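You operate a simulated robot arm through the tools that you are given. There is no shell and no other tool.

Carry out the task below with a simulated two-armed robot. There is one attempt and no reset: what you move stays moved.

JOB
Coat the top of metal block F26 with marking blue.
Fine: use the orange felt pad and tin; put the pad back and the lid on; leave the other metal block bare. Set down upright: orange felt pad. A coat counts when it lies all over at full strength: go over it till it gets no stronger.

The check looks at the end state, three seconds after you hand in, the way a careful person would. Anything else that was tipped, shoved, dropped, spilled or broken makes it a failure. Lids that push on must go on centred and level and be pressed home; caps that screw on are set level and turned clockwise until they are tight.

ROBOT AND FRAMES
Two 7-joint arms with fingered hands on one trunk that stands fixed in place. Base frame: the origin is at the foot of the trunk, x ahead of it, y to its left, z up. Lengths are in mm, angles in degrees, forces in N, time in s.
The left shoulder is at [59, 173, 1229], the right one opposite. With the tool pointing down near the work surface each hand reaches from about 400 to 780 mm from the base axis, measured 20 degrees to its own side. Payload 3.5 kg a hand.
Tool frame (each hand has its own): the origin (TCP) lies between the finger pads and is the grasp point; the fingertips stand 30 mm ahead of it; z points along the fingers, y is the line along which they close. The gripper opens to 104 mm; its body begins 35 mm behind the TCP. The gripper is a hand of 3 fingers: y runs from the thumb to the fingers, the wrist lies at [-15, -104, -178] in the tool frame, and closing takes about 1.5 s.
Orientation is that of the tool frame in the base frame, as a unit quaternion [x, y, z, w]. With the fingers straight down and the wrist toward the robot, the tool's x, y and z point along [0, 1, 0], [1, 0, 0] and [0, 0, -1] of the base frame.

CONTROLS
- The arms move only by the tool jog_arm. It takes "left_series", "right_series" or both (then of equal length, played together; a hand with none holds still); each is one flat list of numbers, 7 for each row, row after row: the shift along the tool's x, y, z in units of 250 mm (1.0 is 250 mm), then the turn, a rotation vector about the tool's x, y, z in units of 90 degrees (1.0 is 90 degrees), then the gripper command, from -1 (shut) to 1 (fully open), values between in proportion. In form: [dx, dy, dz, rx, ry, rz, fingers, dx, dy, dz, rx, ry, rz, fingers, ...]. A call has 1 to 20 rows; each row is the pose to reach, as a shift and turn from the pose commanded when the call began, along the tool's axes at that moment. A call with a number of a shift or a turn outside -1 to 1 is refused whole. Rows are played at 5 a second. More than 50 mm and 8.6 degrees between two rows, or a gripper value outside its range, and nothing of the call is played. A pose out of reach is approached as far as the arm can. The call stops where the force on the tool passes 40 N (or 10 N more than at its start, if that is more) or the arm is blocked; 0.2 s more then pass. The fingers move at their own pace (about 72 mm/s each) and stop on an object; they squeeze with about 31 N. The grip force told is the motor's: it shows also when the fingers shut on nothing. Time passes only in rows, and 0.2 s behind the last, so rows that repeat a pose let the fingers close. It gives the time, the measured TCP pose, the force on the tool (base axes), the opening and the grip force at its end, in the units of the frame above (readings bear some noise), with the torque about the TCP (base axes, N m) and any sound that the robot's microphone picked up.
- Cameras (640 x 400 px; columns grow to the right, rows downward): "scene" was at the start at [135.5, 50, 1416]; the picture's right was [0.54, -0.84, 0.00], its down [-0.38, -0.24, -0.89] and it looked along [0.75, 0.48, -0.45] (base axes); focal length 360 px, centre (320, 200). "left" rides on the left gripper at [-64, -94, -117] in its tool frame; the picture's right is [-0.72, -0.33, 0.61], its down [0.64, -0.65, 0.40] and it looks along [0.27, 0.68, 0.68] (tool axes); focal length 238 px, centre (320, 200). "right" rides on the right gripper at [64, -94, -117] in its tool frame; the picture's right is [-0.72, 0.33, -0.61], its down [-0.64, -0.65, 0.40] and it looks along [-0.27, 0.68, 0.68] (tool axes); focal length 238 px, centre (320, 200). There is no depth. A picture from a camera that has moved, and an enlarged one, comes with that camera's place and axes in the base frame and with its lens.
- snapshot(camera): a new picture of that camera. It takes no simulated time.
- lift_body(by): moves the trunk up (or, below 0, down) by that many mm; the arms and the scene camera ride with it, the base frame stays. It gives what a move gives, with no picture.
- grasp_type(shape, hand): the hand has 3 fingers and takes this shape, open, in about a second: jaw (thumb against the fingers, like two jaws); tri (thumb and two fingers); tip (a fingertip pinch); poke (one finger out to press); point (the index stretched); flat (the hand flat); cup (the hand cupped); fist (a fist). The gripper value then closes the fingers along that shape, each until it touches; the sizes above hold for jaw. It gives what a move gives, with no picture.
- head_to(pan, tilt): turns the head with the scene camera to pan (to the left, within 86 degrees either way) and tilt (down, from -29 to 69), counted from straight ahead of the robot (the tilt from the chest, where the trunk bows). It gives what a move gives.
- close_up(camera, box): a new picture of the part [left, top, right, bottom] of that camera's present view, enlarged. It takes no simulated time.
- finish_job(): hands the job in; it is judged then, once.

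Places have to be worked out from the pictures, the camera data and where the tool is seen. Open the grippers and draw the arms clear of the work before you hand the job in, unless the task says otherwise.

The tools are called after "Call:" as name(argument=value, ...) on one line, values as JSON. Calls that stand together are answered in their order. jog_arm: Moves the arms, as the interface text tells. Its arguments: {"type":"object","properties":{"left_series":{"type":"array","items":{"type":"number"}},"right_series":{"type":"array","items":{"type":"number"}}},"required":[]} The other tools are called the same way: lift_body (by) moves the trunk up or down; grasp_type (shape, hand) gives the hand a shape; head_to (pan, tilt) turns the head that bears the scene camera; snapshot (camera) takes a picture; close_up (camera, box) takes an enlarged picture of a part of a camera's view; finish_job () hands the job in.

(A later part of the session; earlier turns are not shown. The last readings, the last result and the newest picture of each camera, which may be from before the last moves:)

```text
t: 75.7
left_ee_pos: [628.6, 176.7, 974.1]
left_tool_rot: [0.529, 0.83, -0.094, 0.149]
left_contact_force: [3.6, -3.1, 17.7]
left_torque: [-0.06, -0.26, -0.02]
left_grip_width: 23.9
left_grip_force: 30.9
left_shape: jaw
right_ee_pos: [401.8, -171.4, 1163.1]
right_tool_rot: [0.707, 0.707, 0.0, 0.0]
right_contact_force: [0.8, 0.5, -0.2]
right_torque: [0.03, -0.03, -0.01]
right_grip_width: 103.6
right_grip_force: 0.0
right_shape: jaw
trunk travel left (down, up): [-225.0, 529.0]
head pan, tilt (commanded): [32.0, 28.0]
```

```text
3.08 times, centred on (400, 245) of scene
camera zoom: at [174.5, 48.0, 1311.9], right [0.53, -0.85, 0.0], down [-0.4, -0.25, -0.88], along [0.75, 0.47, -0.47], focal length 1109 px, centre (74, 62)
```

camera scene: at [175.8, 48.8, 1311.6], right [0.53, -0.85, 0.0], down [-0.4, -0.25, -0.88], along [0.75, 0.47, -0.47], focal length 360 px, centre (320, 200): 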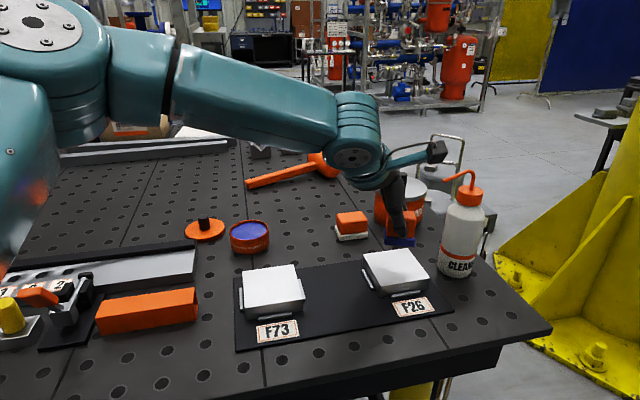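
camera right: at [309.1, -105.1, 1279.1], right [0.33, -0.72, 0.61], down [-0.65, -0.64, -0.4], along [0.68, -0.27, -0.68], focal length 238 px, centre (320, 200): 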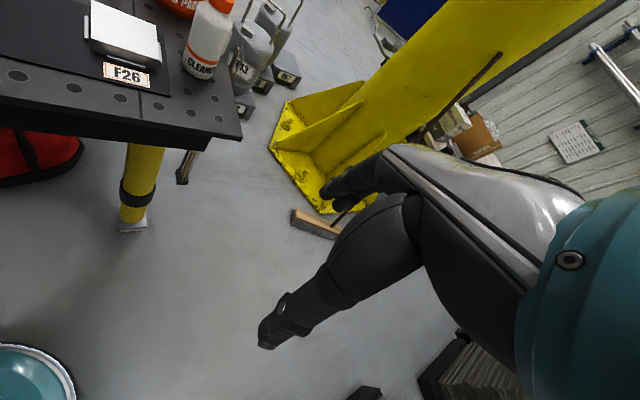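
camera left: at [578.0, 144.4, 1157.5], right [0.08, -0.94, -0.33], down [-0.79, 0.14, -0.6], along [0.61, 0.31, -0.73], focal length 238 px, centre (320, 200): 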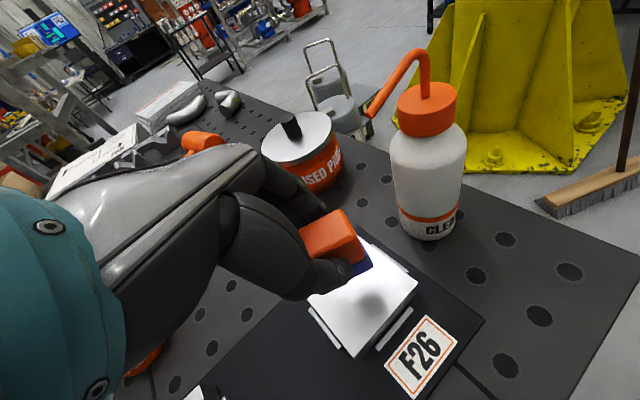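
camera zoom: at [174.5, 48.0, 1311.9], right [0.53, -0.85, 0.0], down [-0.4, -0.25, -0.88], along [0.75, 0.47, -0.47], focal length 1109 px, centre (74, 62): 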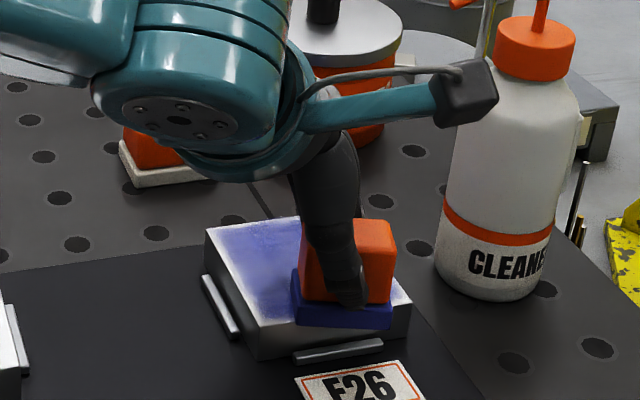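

Force is a steady ~18 N with no shift of the block; margins still look light, so I finish the front edge, then lift off and head back to the tin, viewing the coat from there.

Call:
jog_arm(left_series=[0.053, -0.0205, -0.0193, 0, 0, 0, -1, 0.1095, -0.0424, -0.0398, 0, 0, 0, -1, 0.0938, 0.0403, -0.0341, 0, 0, 0, -1, 0.0733, 0.0403, -0.0905, 0, 0, 0, -1, 0.0213, 0.0403, -0.2334, 0, 0, 0, -1, 0.1549, 0.0924, -0.282, -0.019, 0, -0.0522, -1, 0.2885, 0.1444, -0.3307, -0.038, 0, -0.1045, -1, 0.4221, 0.1965, -0.3793, -0.057, 0, -0.1567, -1, 0.5557, 0.2485, -0.428, -0.076, 0, -0.2089, -1, 0.6893, 0.3006, -0.4766, -0.076, 0, -0.2089, -1, 0.8229, 0.3527, -0.5252, -0.076, 0, -0.2089, -1, 0.9565, 0.4047, -0.5739, -0.076, 0, -0.2089, -1, 0.9565, 0.4047, -0.5739, -0.076, 0, -0.2089, -1])

Call:
close_up(camera="scene", box=[350, 220, 450, 310])

Call:
close_up(camera="left", box=[240, 180, 460, 400])

```text
t: 78.5
left_ee_pos: [606.4, 467.6, 1026.0]
left_tool_rot: [0.376, 0.91, -0.066, 0.161]
left_contact_force: [0.8, 0.3, 0.4]
left_torque: [-0.02, -0.01, -0.04]
left_grip_width: 23.3
left_grip_force: 31.0
left_shape: jaw
right_ee_pos: [403.9, -169.2, 1161.9]
right_tool_rot: [0.707, 0.707, -0.001, 0.0]
right_contact_force: [0.4, 0.1, 0.7]
right_torque: [0.02, 0.05, 0.01]
right_grip_width: 103.6
right_grip_force: 0.1
right_shape: jaw
trunk travel left (down, up): [-225.0, 529.0]
head pan, tilt (commanded): [32.0, 28.0]
```

```text
4.44 times, centred on (400, 265) of scene
camera zoom: at [176.1, 48.8, 1311.5], right [0.53, -0.85, 0.0], down [-0.4, -0.25, -0.88], along [0.75, 0.47, -0.47], focal length 1602 px, centre (-36, -89)
```

zoom: 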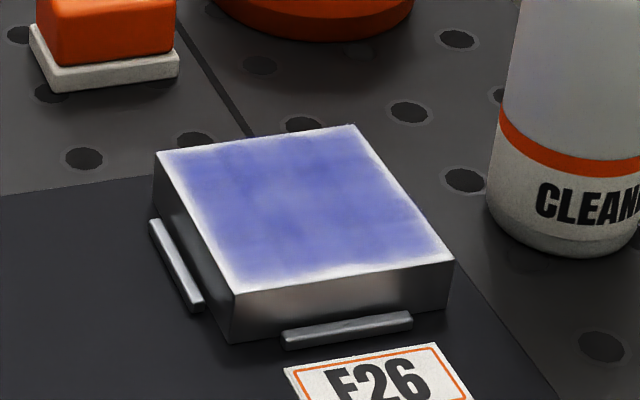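

```text
1.82 times, centred on (350, 290) of left
camera zoom: at [554.4, 386.9, 1157.3], right [0.4, -0.86, -0.33], down [-0.79, -0.13, -0.6], along [0.47, 0.5, -0.73], focal length 433 px, centre (266, 36)
```

zoom: 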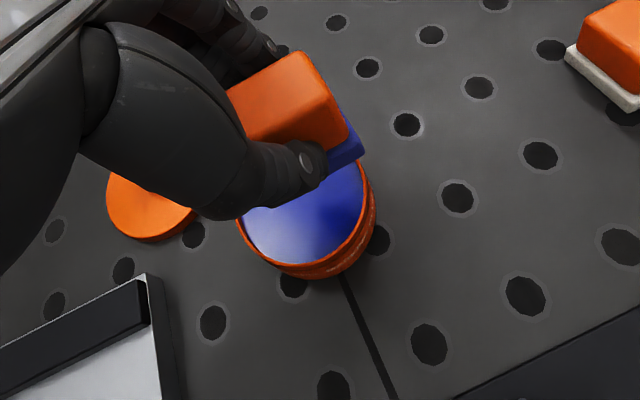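

I zoom in tightly on the top face to judge the margin.

Call:
close_up(camera="scene", box=[370, 242, 434, 290])

```text
8.33 times, centred on (402, 266) of scene
camera zoom: at [176.1, 48.8, 1311.5], right [0.53, -0.85, 0.0], down [-0.4, -0.25, -0.88], along [0.75, 0.47, -0.47], focal length 3003 px, centre (-363, -350)
```

zoom: 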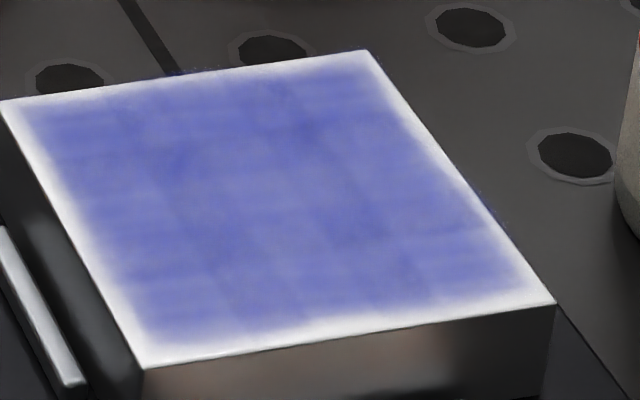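

The pattern suggests a coarse coat with a faint rim. I re-ink (press, brief dwell) and return above F26 in one go.

Call:
jog_arm(left_series=[0.0401, 0.0359, -0.0146, 0, 0, 0, -1, 0.0743, 0.0359, 0.0794, 0, 0, 0, -1, 0.0976, 0.0359, 0.1433, 0, 0, 0, -1, 0.1071, 0.0359, 0.1696, 0, 0, 0, -1, 0.1112, 0.0359, 0.1809, 0, 0, 0, -1, 0.114, 0.0359, 0.1884, 0, 0, 0, -1, 0.114, 0.0359, 0.1884, 0, 0, 0, -1, 0.114, 0.0359, 0.1884, 0, 0, 0, -1, 0.0811, 0.0359, 0.0982, 0, 0, 0, -1, 0.0401, 0.0359, -0.0146, 0, 0, 0, -1, -0.0744, -0.0668, 0.0271, 0.019, 0, 0.0522, -1, -0.189, -0.1695, 0.0687, 0.038, 0, 0.1045, -1, -0.3035, -0.2722, 0.1104, 0.057, 0, 0.1567, -1, -0.4181, -0.3749, 0.1521, 0.076, 0, 0.2089, -1, -0.5326, -0.4776, 0.1938, 0.076, 0, 0.2089, -1, -0.6472, -0.5803, 0.2354, 0.076, 0, 0.2089, -1, -0.7617, -0.683, 0.2771, 0.076, 0, 0.2089, -1, -0.7617, -0.683, 0.2771, 0.076, 0, 0.2089, -1])

Call:
close_up(camera="left", box=[240, 180, 460, 400])

```text
t: 82.3
left_ee_pos: [628.3, 202.3, 1026.4]
left_tool_rot: [0.53, 0.83, -0.093, 0.146]
left_contact_force: [-0.9, -0.3, -0.9]
left_torque: [0.0, 0.02, -0.03]
left_grip_width: 23.0
left_grip_force: 31.1
left_shape: jaw
right_ee_pos: [403.2, -169.1, 1163.0]
right_tool_rot: [0.708, 0.707, 0.001, 0.0]
right_contact_force: [-0.2, -0.2, 0.2]
right_torque: [0.02, -0.01, 0.02]
right_grip_width: 103.6
right_grip_force: 0.1
right_shape: jaw
trunk travel left (down, up): [-225.0, 529.0]
head pan, tilt (commanded): [32.0, 28.0]
```

```text
1.82 times, centred on (350, 290) of left
camera zoom: at [551.2, 144.4, 1156.4], right [0.08, -0.94, -0.33], down [-0.79, 0.14, -0.6], along [0.61, 0.31, -0.73], focal length 433 px, centre (266, 36)
```

zoom: 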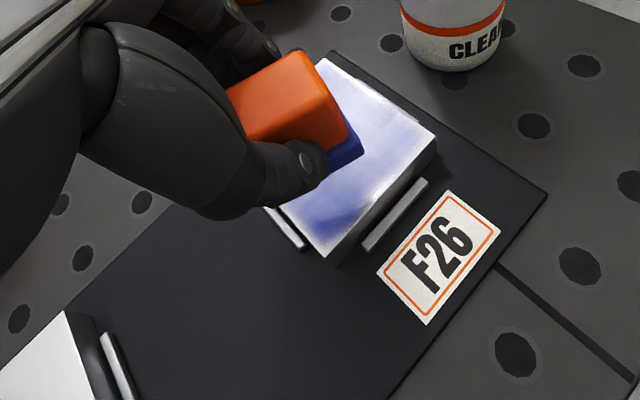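

Fresh felt again. This time I sweep the left edge with the pad centre almost at the edge (u=−36), then the front edge (v=−42), to see if the rim fills.

Call:
jog_arm(left_series=[0.041, 0, 0.1128, 0, 0, 0, -1, 0.0657, 0, 0.1805, 0, 0, 0, -1, 0.0725, 0, 0.1993, 0, 0, 0, -1, 0.1104, -0.0998, 0.1855, 0, 0, 0, -1, 0.1309, -0.0397, 0.178, 0, 0, 0, -1, 0.1515, 0.0205, 0.1706, 0, 0, 0, -1, 0.1721, 0.0806, 0.1631, 0, 0, 0, -1, 0.1926, 0.1407, 0.1556, 0, 0, 0, -1, 0.2132, 0.2009, 0.1481, 0, 0, 0, -1, 0.1644, 0.1517, 0.1659, 0, 0, 0, -1, 0.1438, 0.0915, 0.1733, 0, 0, 0, -1, 0.1232, 0.0314, 0.1808, 0, 0, 0, -1, 0.1027, -0.0287, 0.1883, 0, 0, 0, -1, 0.0796, -0.0964, 0.1967, 0, 0, 0, -1, 0.0301, -0.0772, 0.2147, 0, 0, 0, -1, -0.0194, -0.0581, 0.2327, 0, 0, 0, -1, -0.0688, -0.0389, 0.2507, 0, 0, 0, -1, -0.1182, -0.0198, 0.2687, 0, 0, 0, -1, -0.0534, 0.0062, 0.2451, 0, 0, 0, -1, 0.0089, 0.0246, 0.2224, 0, 0, 0, -1])

Call:
close_up(camera="left", box=[240, 180, 460, 400])

Call:
close_up(camera="scene", box=[350, 220, 450, 310])

```text
t: 86.5
left_ee_pos: [638.2, 192.5, 973.9]
left_tool_rot: [0.529, 0.831, -0.092, 0.145]
left_contact_force: [0.5, -1.7, 6.1]
left_torque: [0.0, -0.1, -0.03]
left_grip_width: 23.3
left_grip_force: 31.4
left_shape: jaw
right_ee_pos: [402.7, -170.3, 1163.0]
right_tool_rot: [0.707, 0.707, 0.0, 0.0]
right_contact_force: [-0.4, -0.2, 0.3]
right_torque: [0.0, -0.02, -0.01]
right_grip_width: 103.7
right_grip_force: 0.0
right_shape: jaw
trunk travel left (down, up): [-225.0, 529.0]
head pan, tilt (commanded): [32.0, 28.0]
```

```text
1.82 times, centred on (350, 290) of left
camera zoom: at [562.2, 133.2, 1104.8], right [0.08, -0.94, -0.33], down [-0.79, 0.14, -0.6], along [0.61, 0.31, -0.73], focal length 433 px, centre (266, 36)
```

zoom: 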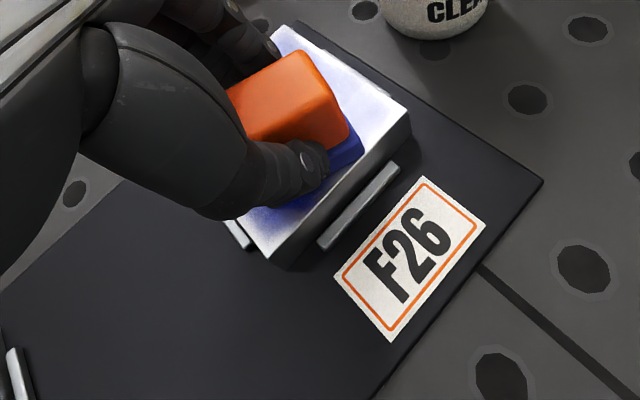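

```text
4.44 times, centred on (400, 265) of scene
camera zoom: at [175.6, 48.6, 1311.5], right [0.53, -0.85, 0.0], down [-0.4, -0.25, -0.88], along [0.75, 0.47, -0.47], focal length 1602 px, centre (-36, -89)
```

zoom: 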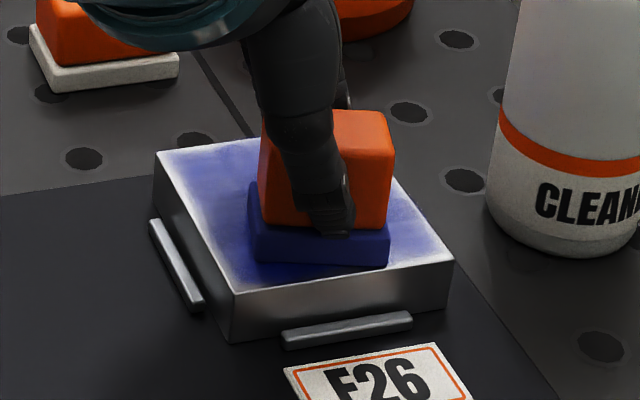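

I lift off and go back toward the tin to see the result of the edge sweeps.

Call:
jog_arm(left_series=[-0.0205, 0, -0.0564, 0, 0, 0, -1, -0.0725, 0, -0.1993, 0, 0, 0, -1, 0.0621, 0.0468, -0.2483, -0.019, 0, -0.0522, -1, 0.1966, 0.0936, -0.2972, -0.038, 0, -0.1045, -1, 0.3312, 0.1404, -0.3462, -0.057, 0, -0.1567, -1, 0.4658, 0.1872, -0.3951, -0.076, 0, -0.2089, -1, 0.6004, 0.234, -0.4441, -0.076, 0, -0.2089, -1, 0.7349, 0.2808, -0.4931, -0.076, 0, -0.2089, -1, 0.8695, 0.3276, -0.542, -0.076, 0, -0.2089, -1, 0.8695, 0.3276, -0.542, -0.076, 0, -0.2089, -1])

Call:
close_up(camera="scene", box=[362, 242, 442, 302])

Call:
close_up(camera="left", box=[260, 180, 420, 340])

```text
t: 88.7
left_ee_pos: [608.8, 454.2, 1026.8]
left_tool_rot: [0.377, 0.91, -0.067, 0.161]
left_contact_force: [-0.3, 0.7, -0.9]
left_torque: [0.02, 0.01, 0.01]
left_grip_width: 23.2
left_grip_force: 30.8
left_shape: jaw
right_ee_pos: [403.6, -169.0, 1163.1]
right_tool_rot: [0.707, 0.707, -0.001, 0.0]
right_contact_force: [0.1, -0.3, 0.0]
right_torque: [-0.01, -0.02, 0.0]
right_grip_width: 103.5
right_grip_force: 0.2
right_shape: jaw
trunk travel left (down, up): [-225.0, 529.0]
head pan, tilt (commanded): [32.0, 28.0]
```

```text
6.67 times, centred on (402, 272) of scene
camera zoom: at [176.1, 48.8, 1311.5], right [0.53, -0.85, 0.0], down [-0.4, -0.25, -0.88], along [0.75, 0.47, -0.47], focal length 2403 px, centre (-227, -280)
```

zoom: 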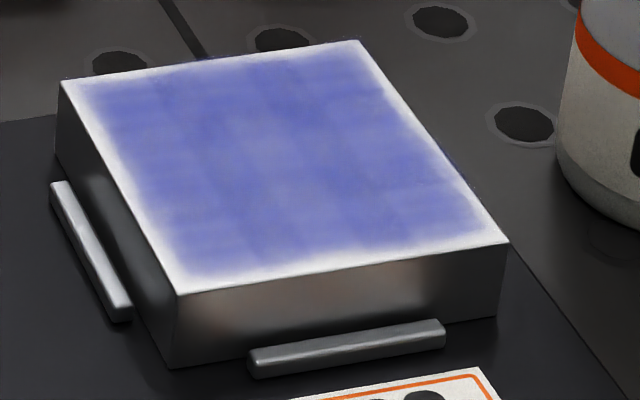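

```text
2.50 times, centred on (340, 260) of left
camera zoom: at [556.8, 372.7, 1157.2], right [0.4, -0.86, -0.33], down [-0.79, -0.13, -0.6], along [0.47, 0.5, -0.73], focal length 596 px, centre (270, 50)
```

zoom: 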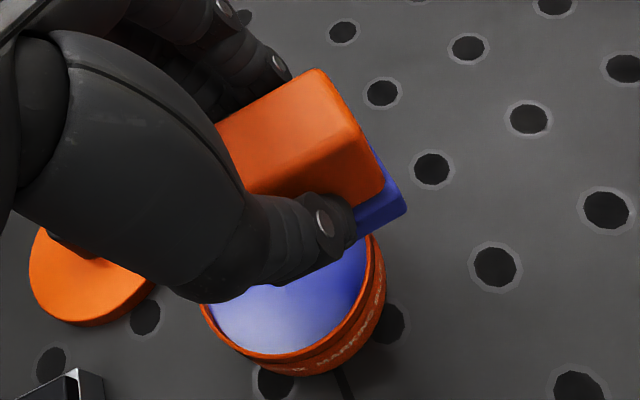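

The faint 4 mm rim looks unchanged no matter how far I overhang, so it's probably partly how thin coats show; the coat inside is still getting stronger. I re-ink again with position corrections and return for a full raster.

Call:
jog_arm(left_series=[0.0901, 0.0653, -0.0328, 0, 0, 0, -1, 0.1243, 0.0653, 0.0612, 0, 0, 0, -1, 0.1476, 0.0653, 0.1251, 0, 0, 0, -1, 0.1571, 0.0653, 0.1514, 0, 0, 0, -1, 0.1612, 0.0653, 0.1627, 0, 0, 0, -1, 0.164, 0.0653, 0.1702, 0, 0, 0, -1, 0.164, 0.0653, 0.1702, 0, 0, 0, -1, 0.164, 0.0653, 0.1702, 0, 0, 0, -1, 0.1311, 0.0653, 0.08, 0, 0, 0, -1, 0.0901, 0.0653, -0.0328, 0, 0, 0, -1, -0.0242, -0.0378, 0.0088, 0.019, 0, 0.0522, -1, -0.1386, -0.141, 0.0504, 0.038, 0, 0.1045, -1, -0.2529, -0.2441, 0.092, 0.057, 0, 0.1567, -1, -0.3673, -0.3473, 0.1336, 0.076, 0, 0.2089, -1, -0.4816, -0.4504, 0.1752, 0.076, 0, 0.2089, -1, -0.5959, -0.5535, 0.2168, 0.076, 0, 0.2089, -1, -0.7103, -0.6567, 0.2584, 0.076, 0, 0.2089, -1, -0.7103, -0.6567, 0.2584, 0.076, 0, 0.2089, -1])

Call:
close_up(camera="left", box=[240, 180, 460, 400])

Call:
close_up(camera="scene", box=[200, 190, 300, 265])

```text
t: 92.5
left_ee_pos: [625.8, 205.1, 1027.7]
left_tool_rot: [0.529, 0.831, -0.093, 0.147]
left_contact_force: [0.1, -0.2, -0.3]
left_torque: [0.02, -0.02, 0.01]
left_grip_width: 23.2
left_grip_force: 30.6
left_shape: jaw
right_ee_pos: [403.5, -170.8, 1162.9]
right_tool_rot: [0.707, 0.707, 0.0, 0.0]
right_contact_force: [0.2, 1.0, 0.0]
right_torque: [0.02, -0.03, 0.04]
right_grip_width: 103.7
right_grip_force: 0.0
right_shape: jaw
trunk travel left (down, up): [-225.0, 529.0]
head pan, tilt (commanded): [32.0, 28.0]
```

```text
1.82 times, centred on (350, 290) of left
camera zoom: at [549.4, 145.8, 1156.6], right [0.08, -0.94, -0.33], down [-0.79, 0.14, -0.6], along [0.61, 0.31, -0.73], focal length 433 px, centre (266, 36)
```

zoom: 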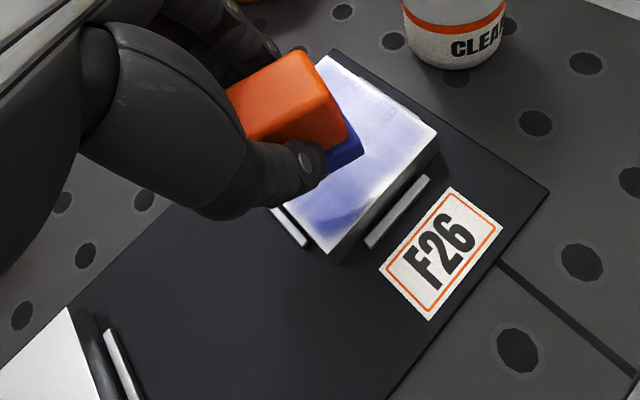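

```text
5.33 times, centred on (250, 228) of scene
camera zoom: at [175.9, 48.8, 1311.5], right [0.53, -0.85, 0.0], down [-0.4, -0.25, -0.88], along [0.75, 0.47, -0.47], focal length 1922 px, centre (693, 53)
```

zoom: 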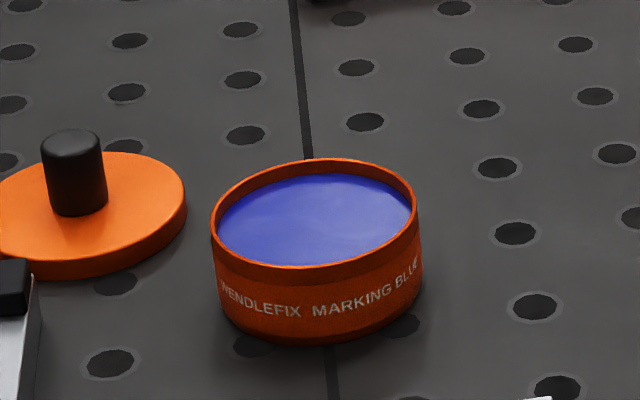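

Tin is in place and the felt is loaded; I raster lanes along the depth at u=−30, −10, +10, +30.

Call:
jog_arm(left_series=[0.041, 0, 0.1128, 0, 0, 0, -1, 0.0657, 0, 0.1805, 0, 0, 0, -1, 0.0725, 0, 0.1993, 0, 0, 0, -1, 0.0847, -0.0813, 0.1949, 0, 0, 0, -1, 0.1091, -0.0099, 0.186, 0, 0, 0, -1, 0.1335, 0.0615, 0.1771, 0, 0, 0, -1, 0.1579, 0.1329, 0.1682, 0, 0, 0, -1, 0.1823, 0.2043, 0.1593, 0, 0, 0, -1, 0.1117, 0.2316, 0.185, 0, 0, 0, -1, 0.0873, 0.1602, 0.1939, 0, 0, 0, -1, 0.0629, 0.0888, 0.2028, 0, 0, 0, -1, 0.0385, 0.0174, 0.2117, 0, 0, 0, -1, 0.014, -0.054, 0.2206, 0, 0, 0, -1, -0.0566, -0.0266, 0.2463, 0, 0, 0, -1, -0.0322, 0.0448, 0.2374, 0, 0, 0, -1, -0.0078, 0.1162, 0.2285, 0, 0, 0, -1, 0.0166, 0.1876, 0.2196, 0, 0, 0, -1, 0.0411, 0.259, 0.2107, 0, 0, 0, -1, -0.0296, 0.2864, 0.2364, 0, 0, 0, -1, -0.054, 0.215, 0.2453, 0, 0, 0, -1])

Call:
close_up(camera="scene", box=[350, 220, 450, 310])

```text
t: 96.7
left_ee_pos: [688.5, 195.9, 974.3]
left_tool_rot: [0.528, 0.831, -0.094, 0.147]
left_contact_force: [0.0, 1.9, 6.9]
left_torque: [0.07, -0.1, -0.02]
left_grip_width: 23.3
left_grip_force: 31.0
left_shape: jaw
right_ee_pos: [403.6, -169.9, 1162.8]
right_tool_rot: [0.707, 0.708, -0.001, 0.0]
right_contact_force: [0.5, 0.2, -0.1]
right_torque: [-0.02, -0.02, 0.01]
right_grip_width: 103.7
right_grip_force: 0.0
right_shape: jaw
trunk travel left (down, up): [-225.0, 529.0]
head pan, tilt (commanded): [32.0, 28.0]
```

```text
4.44 times, centred on (400, 265) of scene
camera zoom: at [175.5, 48.7, 1311.6], right [0.53, -0.85, 0.0], down [-0.4, -0.25, -0.88], along [0.75, 0.47, -0.47], focal length 1602 px, centre (-36, -89)
```

zoom: 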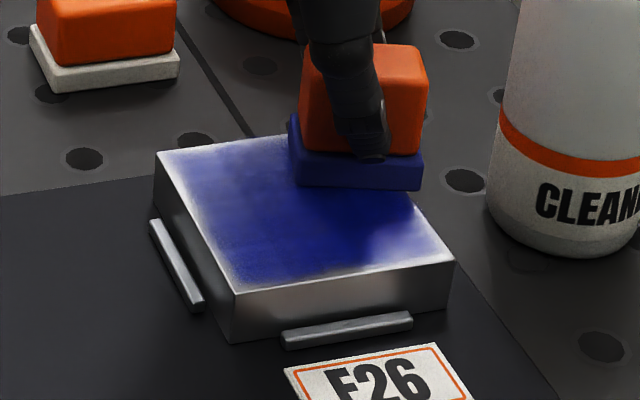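

With the dark hand reflected, the coat shows as deep blue, with light rims at the left/front/right edges. I continue with the same load, cross-hatching along the width.

Call:
jog_arm(left_series=[-0.0244, -0.0714, 0.0089, 0, 0, 0, -1, -0.0488, -0.1428, 0.0178, 0, 0, 0, -1, -0.0803, -0.2115, 0.0293, 0, 0, 0, -1, -0.0061, -0.2402, 0.0023, 0, 0, 0, -1, 0.0716, -0.2703, -0.026, 0, 0, 0, -1, 0.1457, -0.299, -0.053, 0, 0, 0, -1, 0.1702, -0.2276, -0.0619, 0, 0, 0, -1, 0.096, -0.1989, -0.0349, 0, 0, 0, -1, 0.0183, -0.1688, -0.0066, 0, 0, 0, -1, -0.0559, -0.1401, 0.0204, 0, 0, 0, -1, -0.0315, -0.0687, 0.0115, 0, 0, 0, -1, 0.0427, -0.0974, -0.0155, 0, 0, 0, -1, 0.1204, -0.1275, -0.0438, 0, 0, 0, -1, 0.1946, -0.1562, -0.0708, 0, 0, 0, -1, 0.219, -0.0848, -0.0797, 0, 0, 0, -1, 0.1448, -0.0561, -0.0527, 0, 0, 0, -1, 0.0671, -0.026, -0.0244, 0, 0, 0, -1, -0.0071, 0.0027, 0.0026, 0, 0, 0, -1, 0.0173, 0.0741, -0.0063, 0, 0, 0, -1, 0.0915, 0.0454, -0.0333, 0, 0, 0, -1])

Call:
close_up(camera="scene", box=[350, 220, 450, 310])

Call:
close_up(camera="left", box=[240, 180, 460, 400])

```text
t: 100.9
left_ee_pos: [689.5, 223.3, 973.8]
left_tool_rot: [0.529, 0.831, -0.094, 0.146]
left_contact_force: [-0.3, -0.8, 6.3]
left_torque: [-0.03, -0.04, 0.02]
left_grip_width: 23.2
left_grip_force: 31.2
left_shape: jaw
right_ee_pos: [402.5, -170.4, 1163.5]
right_tool_rot: [0.707, 0.707, 0.0, -0.001]
right_contact_force: [0.0, -0.2, -0.5]
right_torque: [0.01, 0.0, 0.01]
right_grip_width: 103.5
right_grip_force: 0.2
right_shape: jaw
trunk travel left (down, up): [-225.0, 529.0]
head pan, tilt (commanded): [32.0, 28.0]
```

```text
4.44 times, centred on (400, 265) of scene
camera zoom: at [175.2, 48.8, 1311.6], right [0.53, -0.85, 0.0], down [-0.4, -0.25, -0.88], along [0.75, 0.47, -0.47], focal length 1602 px, centre (-36, -89)
```

zoom: 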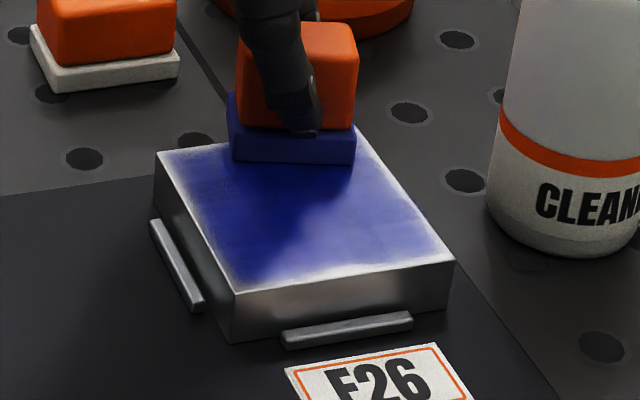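

```text
1.82 times, centred on (350, 290) of left
camera zoom: at [612.9, 164.8, 1104.6], right [0.08, -0.94, -0.33], down [-0.79, 0.15, -0.6], along [0.61, 0.31, -0.73], focal length 433 px, centre (266, 36)
```

zoom: 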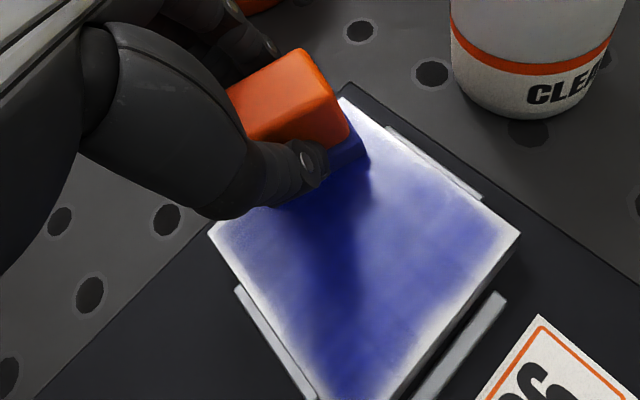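

The coat is deep blue at the front-left but thinner toward the right and back edges, so those need more passes. I finish the back edge, lift, and return over the tin.

Call:
jog_arm(left_series=[0.0777, -0.0301, -0.0283, 0, 0, 0, -1, 0.1519, -0.0588, -0.0553, 0, 0, 0, -1, 0.1314, -0.0588, -0.1117, 0, 0, 0, -1, 0.0794, -0.0588, -0.2546, 0, 0, 0, -1, 0.224, -0.0279, -0.3072, -0.019, 0, -0.0522, -1, 0.3686, 0.0031, -0.3598, -0.038, 0, -0.1045, -1, 0.5132, 0.034, -0.4124, -0.057, 0, -0.1567, -1, 0.6578, 0.0649, -0.465, -0.076, 0, -0.2089, -1, 0.8024, 0.0959, -0.5176, -0.076, 0, -0.2089, -1, 0.947, 0.1268, -0.5702, -0.076, 0, -0.2089, -1, 0.947, 0.1268, -0.5702, -0.076, 0, -0.2089, -1])

Call:
close_up(camera="scene", box=[362, 242, 442, 302])

Call:
close_up(camera="left", box=[260, 180, 420, 340])

```text
t: 103.3
left_ee_pos: [603.6, 483.5, 1028.4]
left_tool_rot: [0.377, 0.91, -0.067, 0.16]
left_contact_force: [0.1, 0.3, -0.6]
left_torque: [0.01, 0.0, -0.02]
left_grip_width: 23.4
left_grip_force: 31.1
left_shape: jaw
right_ee_pos: [403.8, -170.1, 1162.3]
right_tool_rot: [0.707, 0.707, 0.0, 0.0]
right_contact_force: [-0.3, -0.2, -0.2]
right_torque: [-0.02, 0.01, 0.01]
right_grip_width: 103.6
right_grip_force: 0.0
right_shape: jaw
trunk travel left (down, up): [-225.0, 529.0]
head pan, tilt (commanded): [32.0, 28.0]
```

```text
6.67 times, centred on (402, 272) of scene
camera zoom: at [176.1, 48.8, 1311.5], right [0.53, -0.85, 0.0], down [-0.4, -0.25, -0.88], along [0.75, 0.47, -0.47], focal length 2403 px, centre (-227, -280)
```

zoom: 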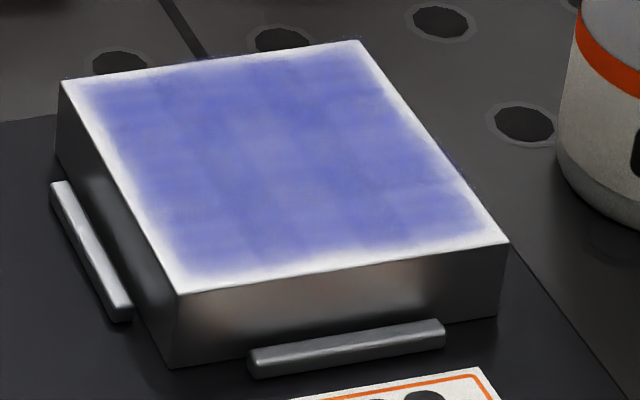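

```text
2.50 times, centred on (340, 260) of left
camera zoom: at [551.3, 401.9, 1158.4], right [0.4, -0.86, -0.33], down [-0.79, -0.13, -0.6], along [0.47, 0.5, -0.73], focal length 596 px, centre (270, 50)
```

zoom: 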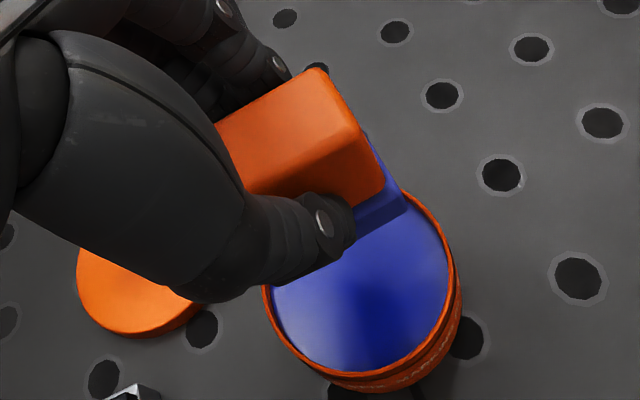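

The view hardly changed between the last two loads, suggesting the coat is near its limit. I take the same tight zoom as before for comparison.

Call:
close_up(camera="scene", box=[370, 242, 434, 290])

```text
8.33 times, centred on (402, 266) of scene
camera zoom: at [176.1, 48.8, 1311.5], right [0.53, -0.85, 0.0], down [-0.4, -0.25, -0.88], along [0.75, 0.47, -0.47], focal length 3003 px, centre (-363, -350)
```

zoom: 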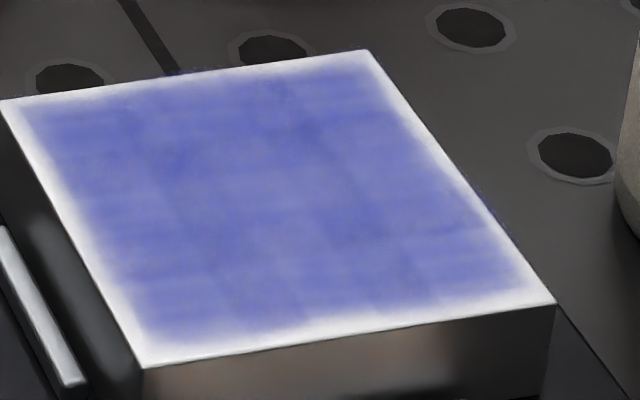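

I look closer at the right and back edges, where there seems to be a bluish tint just beyond the block's edge.

Call:
close_up(camera="scene", box=[404, 244, 436, 276])

Call:
close_up(camera="scene", box=[364, 242, 410, 270])

Call:
close_up(camera="scene", box=[362, 268, 432, 310])

```text
12.50 times, centred on (420, 260) of scene
camera zoom: at [176.1, 48.8, 1311.5], right [0.53, -0.85, 0.0], down [-0.4, -0.25, -0.88], along [0.75, 0.47, -0.47], focal length 4505 px, centre (-930, -550)
```

zoom: 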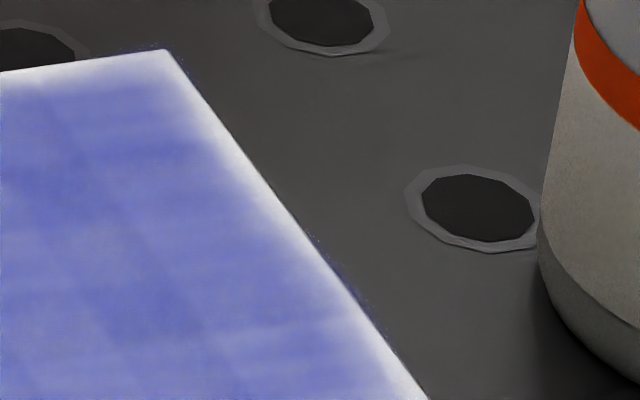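

```text
13.91 times, centred on (387, 256) of scene
camera zoom: at [176.1, 48.8, 1311.5], right [0.53, -0.85, 0.0], down [-0.4, -0.25, -0.88], along [0.75, 0.47, -0.47], focal length 5014 px, centre (-612, -579)
```

zoom: 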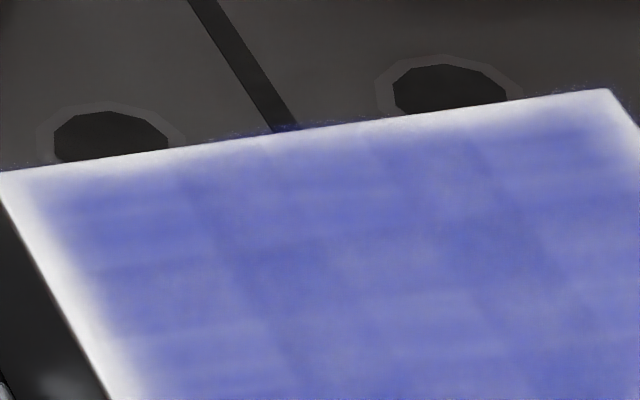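

```text
9.14 times, centred on (397, 289) of scene
camera zoom: at [176.1, 48.8, 1311.5], right [0.53, -0.85, 0.0], down [-0.4, -0.25, -0.88], along [0.75, 0.47, -0.47], focal length 3295 px, centre (-384, -614)
```

zoom: 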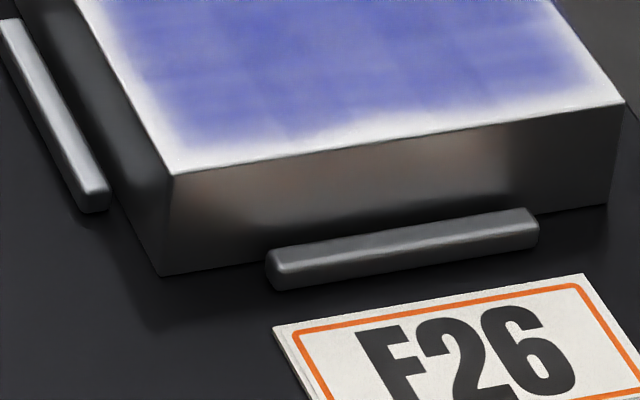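

The fade at the rim is the same on all sides regardless of overhang. I'll do one more full load with extreme overhang on every edge to be sure, starting with re-inking and returning above the block.

Call:
jog_arm(left_series=[0.0342, 0, 0.094, 0, 0, 0, -1, 0.0588, 0, 0.1617, 0, 0, 0, -1, 0.0684, 0, 0.188, 0, 0, 0, -1, 0.0725, 0, 0.1993, 0, 0, 0, -1, 0.0752, 0, 0.2068, 0, 0, 0, -1, 0.0752, 0, 0.2068, 0, 0, 0, -1, 0.0752, 0, 0.2068, 0, 0, 0, -1, 0.041, 0, 0.1128, 0, 0, 0, -1, 0.002, 0, 0.0056, 0, 0, 0, -1, -0.1127, -0.1034, 0.0473, 0.019, 0, 0.0522, -1, -0.2273, -0.2068, 0.089, 0.038, 0, 0.1045, -1, -0.342, -0.3102, 0.1307, 0.057, 0, 0.1567, -1, -0.4566, -0.4136, 0.1724, 0.076, 0, 0.2089, -1, -0.5713, -0.517, 0.2142, 0.076, 0, 0.2089, -1, -0.686, -0.6203, 0.2559, 0.076, 0, 0.2089, -1, -0.8006, -0.7237, 0.2976, 0.076, 0, 0.2089, -1, -0.8006, -0.7237, 0.2976, 0.076, 0, 0.2089, -1])

Call:
close_up(camera="left", box=[240, 180, 460, 400])

```text
t: 106.9
left_ee_pos: [626.2, 202.3, 1028.0]
left_tool_rot: [0.529, 0.831, -0.093, 0.146]
left_contact_force: [-0.3, 0.0, -1.6]
left_torque: [-0.01, -0.03, 0.0]
left_grip_width: 23.1
left_grip_force: 31.4
left_shape: jaw
right_ee_pos: [403.7, -169.4, 1161.7]
right_tool_rot: [0.707, 0.707, 0.0, 0.0]
right_contact_force: [-0.4, -0.2, 0.1]
right_torque: [0.02, 0.0, 0.0]
right_grip_width: 103.7
right_grip_force: 0.0
right_shape: jaw
trunk travel left (down, up): [-225.0, 529.0]
head pan, tilt (commanded): [32.0, 28.0]
```

```text
1.82 times, centred on (350, 290) of left
camera zoom: at [549.7, 144.3, 1158.1], right [0.08, -0.94, -0.33], down [-0.79, 0.14, -0.6], along [0.61, 0.31, -0.73], focal length 433 px, centre (266, 36)
```

zoom: 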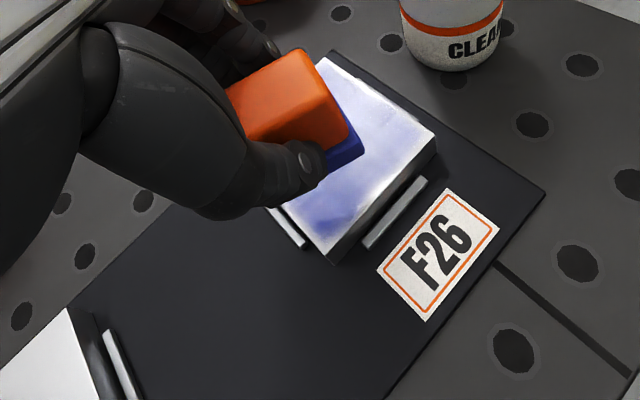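

Fresh felt, hovering. I land and sweep the whole perimeter with the pad's centre right at the edges (±40 mm).

Call:
jog_arm(left_series=[0.041, 0, 0.1128, 0, 0, 0, -1, 0.0657, 0, 0.1805, 0, 0, 0, -1, 0.0739, 0, 0.203, 0, 0, 0, -1, 0.1092, -0.0605, 0.1902, 0, 0, 0, -1, 0.1304, -0.1155, 0.1825, 0, 0, 0, -1, 0.1561, -0.0403, 0.1731, 0, 0, 0, -1, 0.1831, 0.0386, 0.1633, 0, 0, 0, -1, 0.2101, 0.1175, 0.1534, 0, 0, 0, -1, 0.2358, 0.1927, 0.1441, 0, 0, 0, -1, 0.1651, 0.22, 0.1698, 0, 0, 0, -1, 0.0945, 0.2474, 0.1955, 0, 0, 0, -1, 0.0238, 0.2747, 0.2212, 0, 0, 0, -1, -0.0433, 0.3007, 0.2456, 0, 0, 0, -1, -0.069, 0.2256, 0.255, 0, 0, 0, -1, -0.0959, 0.1466, 0.2648, 0, 0, 0, -1, -0.1229, 0.0677, 0.2746, 0, 0, 0, -1, -0.1329, 0.0035, 0.2782, 0, 0, 0, -1, -0.0815, -0.0334, 0.2596, 0, 0, 0, -1, -0.0109, -0.0608, 0.2339, 0, 0, 0, -1, 0.0598, -0.0882, 0.2082, 0, 0, 0, -1])

Call:
close_up(camera="left", box=[240, 180, 460, 400])

Call:
close_up(camera="scene", box=[350, 220, 450, 310])

```text
t: 111.1
left_ee_pos: [605.6, 189.1, 973.1]
left_tool_rot: [0.529, 0.83, -0.092, 0.148]
left_contact_force: [1.6, -3.1, 16.7]
left_torque: [0.01, -0.22, -0.03]
left_grip_width: 23.8
left_grip_force: 31.1
left_shape: jaw
right_ee_pos: [402.0, -170.2, 1162.8]
right_tool_rot: [0.707, 0.707, 0.0, 0.0]
right_contact_force: [-0.2, -0.2, -0.2]
right_torque: [-0.01, 0.02, 0.0]
right_grip_width: 103.6
right_grip_force: 0.2
right_shape: jaw
trunk travel left (down, up): [-225.0, 529.0]
head pan, tilt (commanded): [32.0, 28.0]
```

```text
1.82 times, centred on (350, 290) of left
camera zoom: at [529.3, 131.0, 1103.8], right [0.08, -0.94, -0.33], down [-0.79, 0.14, -0.6], along [0.61, 0.31, -0.73], focal length 433 px, centre (266, 36)
```

zoom: 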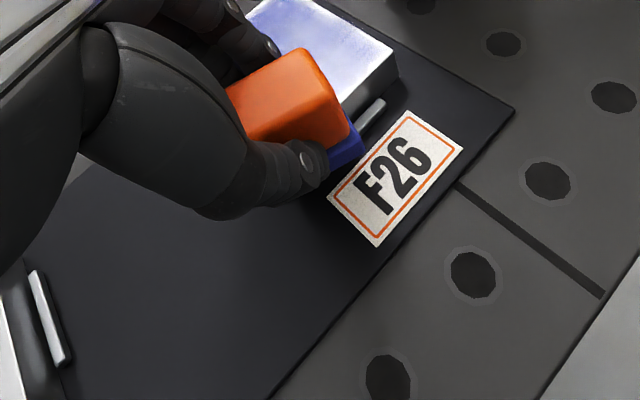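

```text
4.44 times, centred on (400, 265) of scene
camera zoom: at [174.6, 48.3, 1311.8], right [0.53, -0.85, 0.0], down [-0.4, -0.25, -0.88], along [0.75, 0.47, -0.47], focal length 1602 px, centre (-36, -89)
```

zoom: 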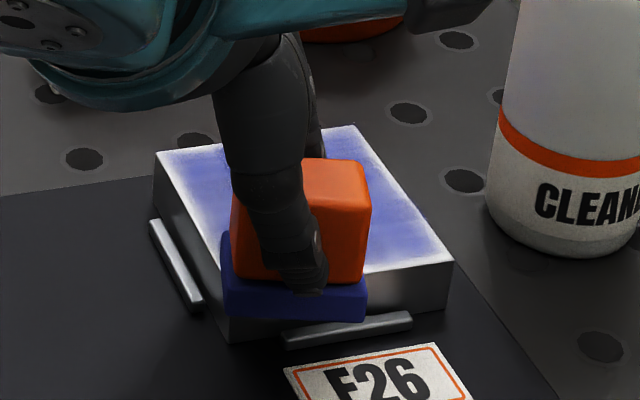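

Good overhang, steady force, felt still well loaded. I follow with a full interior raster and then lift off.

Call:
jog_arm(left_series=[0.0424, 0.0304, -0.0154, 0, 0, 0, -1, 0.0681, 0.1056, -0.0248, 0, 0, 0, -1, 0.0938, 0.1807, -0.0342, 0, 0, 0, -1, 0.1195, 0.2559, -0.0435, 0, 0, 0, -1, 0.0524, 0.2819, -0.0191, 0, 0, 0, -1, 0.0267, 0.2067, -0.0097, 0, 0, 0, -1, 0.001, 0.1316, -0.0004, 0, 0, 0, -1, -0.0247, 0.0564, 0.009, 0, 0, 0, -1, -0.0918, 0.0824, 0.0334, 0, 0, 0, -1, -0.0661, 0.1575, 0.024, 0, 0, 0, -1, -0.0404, 0.2327, 0.0147, 0, 0, 0, -1, -0.0147, 0.3079, 0.0053, 0, 0, 0, -1, -0.0818, 0.3339, 0.0297, 0, 0, 0, -1, -0.1075, 0.2587, 0.0391, 0, 0, 0, -1, -0.1332, 0.1835, 0.0485, 0, 0, 0, -1, -0.1589, 0.1084, 0.0578, 0, 0, 0, -1, -0.079, 0.12, 0.0287, 0, 0, 0, -1, 0.0045, 0.1302, -0.0017, 0, 0, 0, -1, -0.016, 0.1302, -0.0581, 0, 0, 0, -1, -0.068, 0.1302, -0.201, 0, 0, 0, -1])

Call:
close_up(camera="left", box=[240, 180, 460, 400])

Call:
close_up(camera="scene", box=[350, 220, 450, 310])

```text
t: 115.3
left_ee_pos: [637.4, 205.5, 1023.9]
left_tool_rot: [0.529, 0.831, -0.093, 0.145]
left_contact_force: [-0.8, -0.6, -0.5]
left_torque: [-0.02, 0.0, 0.0]
left_grip_width: 23.2
left_grip_force: 30.6
left_shape: jaw
right_ee_pos: [403.7, -169.3, 1163.3]
right_tool_rot: [0.707, 0.707, 0.0, 0.001]
right_contact_force: [-0.7, -0.3, 0.1]
right_torque: [-0.04, 0.01, -0.01]
right_grip_width: 103.6
right_grip_force: 0.0
right_shape: jaw
trunk travel left (down, up): [-225.0, 529.0]
head pan, tilt (commanded): [32.0, 28.0]
```

```text
1.82 times, centred on (350, 290) of left
camera zoom: at [561.6, 146.0, 1154.8], right [0.08, -0.94, -0.33], down [-0.79, 0.15, -0.6], along [0.61, 0.31, -0.73], focal length 433 px, centre (266, 36)
```

zoom: 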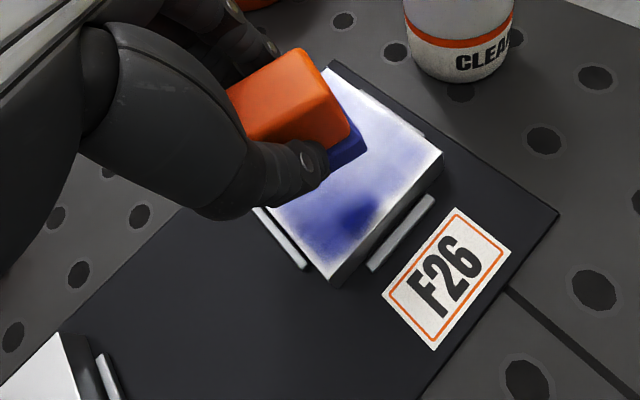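

```text
4.44 times, centred on (400, 265) of scene
camera zoom: at [175.6, 48.7, 1311.5], right [0.53, -0.85, 0.0], down [-0.4, -0.25, -0.88], along [0.75, 0.47, -0.47], focal length 1602 px, centre (-36, -89)
```

zoom: 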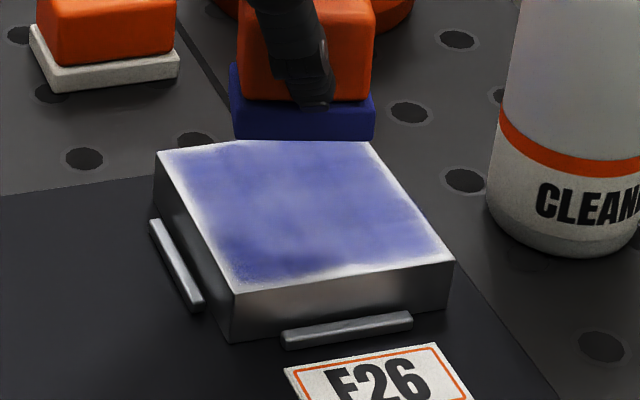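

The felt is staying dark, so little more is being taken up. I move the hand a little back so its camera looks down on the whole top face without so much glare.

Call:
jog_arm(left_series=[0.0124, 0.1424, -0.0046, 0, 0, 0, -1, 0.0248, 0.2848, -0.0092, 0, 0, 0, -1, 0.0248, 0.2848, -0.0092, 0, 0, 0, -1])

Call:
close_up(camera="left", box=[300, 240, 500, 400])

Call:
close_up(camera="scene", box=[362, 242, 442, 302])

```text
t: 116.1
left_ee_pos: [700.6, 239.0, 1026.6]
left_tool_rot: [0.529, 0.83, -0.093, 0.147]
left_contact_force: [0.5, 0.0, -0.1]
left_torque: [-0.02, 0.02, -0.04]
left_grip_width: 23.2
left_grip_force: 31.0
left_shape: jaw
right_ee_pos: [403.0, -168.9, 1162.1]
right_tool_rot: [0.708, 0.707, 0.0, 0.001]
right_contact_force: [0.4, -0.3, 0.5]
right_torque: [-0.03, 0.02, -0.03]
right_grip_width: 103.6
right_grip_force: 0.1
right_shape: jaw
trunk travel left (down, up): [-225.0, 529.0]
head pan, tilt (commanded): [32.0, 28.0]
```

```text
2.50 times, centred on (400, 320) of left
camera zoom: at [623.8, 181.3, 1155.7], right [0.08, -0.94, -0.33], down [-0.79, 0.14, -0.6], along [0.61, 0.31, -0.73], focal length 596 px, centre (120, -100)
```

zoom: 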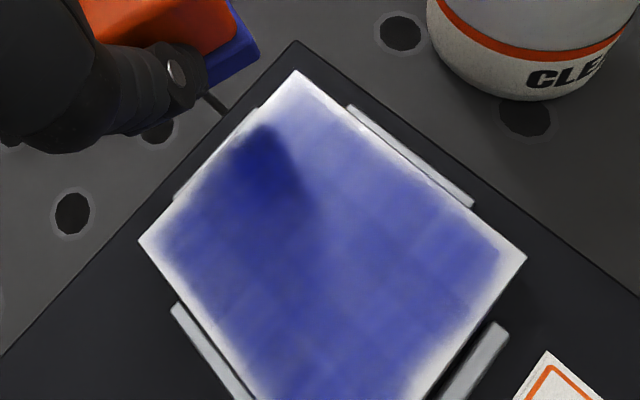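

```text
6.67 times, centred on (402, 272) of scene
camera zoom: at [175.8, 48.7, 1311.6], right [0.53, -0.85, 0.0], down [-0.4, -0.25, -0.88], along [0.75, 0.47, -0.47], focal length 2403 px, centre (-227, -280)
```

zoom: 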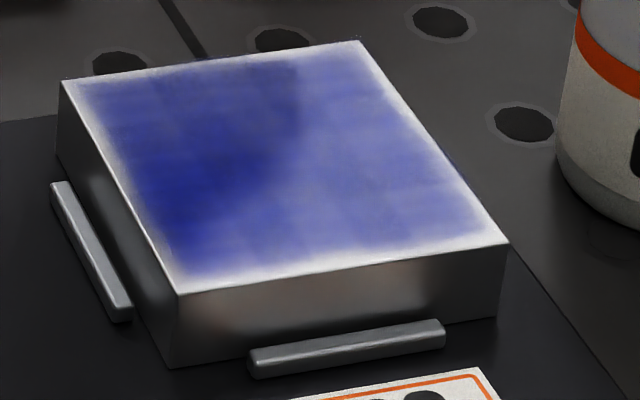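

The top shows deep blue all over with only a soft light rim. I make one more full cross-raster with the still-loaded felt, then compare from the same viewpoint.

Call:
jog_arm(left_series=[-0.0373, -0.109, 0.0136, 0, 0, 0, -1, 0.0037, -0.109, 0.1264, 0, 0, 0, -1, 0.027, -0.109, 0.1903, 0, 0, 0, -1, 0.0332, -0.109, 0.2072, 0, 0, 0, -1, -0.0413, -0.0461, 0.2343, 0, 0, 0, -1, 0.04, -0.0776, 0.2047, 0, 0, 0, -1, 0.1212, -0.109, 0.1752, 0, 0, 0, -1, 0.2025, -0.1405, 0.1456, 0, 0, 0, -1, 0.1729, -0.2269, 0.1564, 0, 0, 0, -1, 0.0917, -0.1955, 0.1859, 0, 0, 0, -1, 0.0104, -0.164, 0.2155, 0, 0, 0, -1, -0.0708, -0.1325, 0.245, 0, 0, 0, -1, -0.1029, -0.2265, 0.2567, 0, 0, 0, -1, -0.0217, -0.2579, 0.2272, 0, 0, 0, -1, 0.0595, -0.2894, 0.1976, 0, 0, 0, -1, 0.1408, -0.3209, 0.1681, 0, 0, 0, -1, 0.1074, -0.4186, 0.1802, 0, 0, 0, -1, 0.0261, -0.3871, 0.2098, 0, 0, 0, -1, -0.0551, -0.3556, 0.2394, 0, 0, 0, -1, -0.1364, -0.3242, 0.2689, 0, 0, 0, -1])

Call:
close_up(camera="scene", box=[350, 220, 450, 310])

```text
t: 120.3
left_ee_pos: [647.9, 160.2, 973.4]
left_tool_rot: [0.529, 0.831, -0.093, 0.145]
left_contact_force: [-0.6, 1.0, 4.4]
left_torque: [0.06, -0.01, 0.0]
left_grip_width: 23.6
left_grip_force: 31.2
left_shape: jaw
right_ee_pos: [402.8, -168.6, 1162.2]
right_tool_rot: [0.707, 0.707, 0.0, 0.0]
right_contact_force: [-0.3, -1.0, -0.2]
right_torque: [-0.01, 0.02, 0.04]
right_grip_width: 103.4
right_grip_force: 0.0
right_shape: jaw
trunk travel left (down, up): [-225.0, 529.0]
head pan, tilt (commanded): [32.0, 28.0]
```

```text
4.44 times, centred on (400, 265) of scene
camera zoom: at [175.4, 48.9, 1311.5], right [0.53, -0.85, 0.0], down [-0.4, -0.25, -0.88], along [0.75, 0.47, -0.47], focal length 1602 px, centre (-36, -89)
```

zoom: 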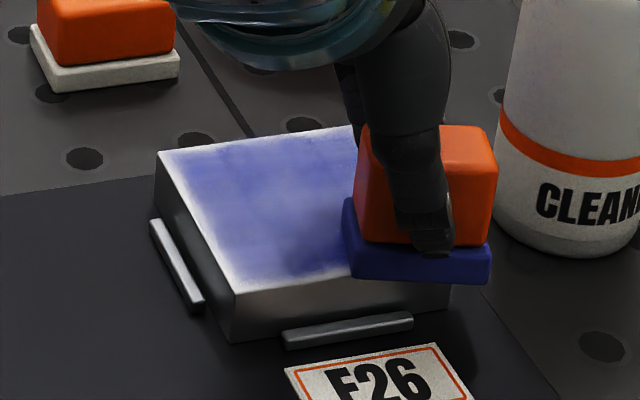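

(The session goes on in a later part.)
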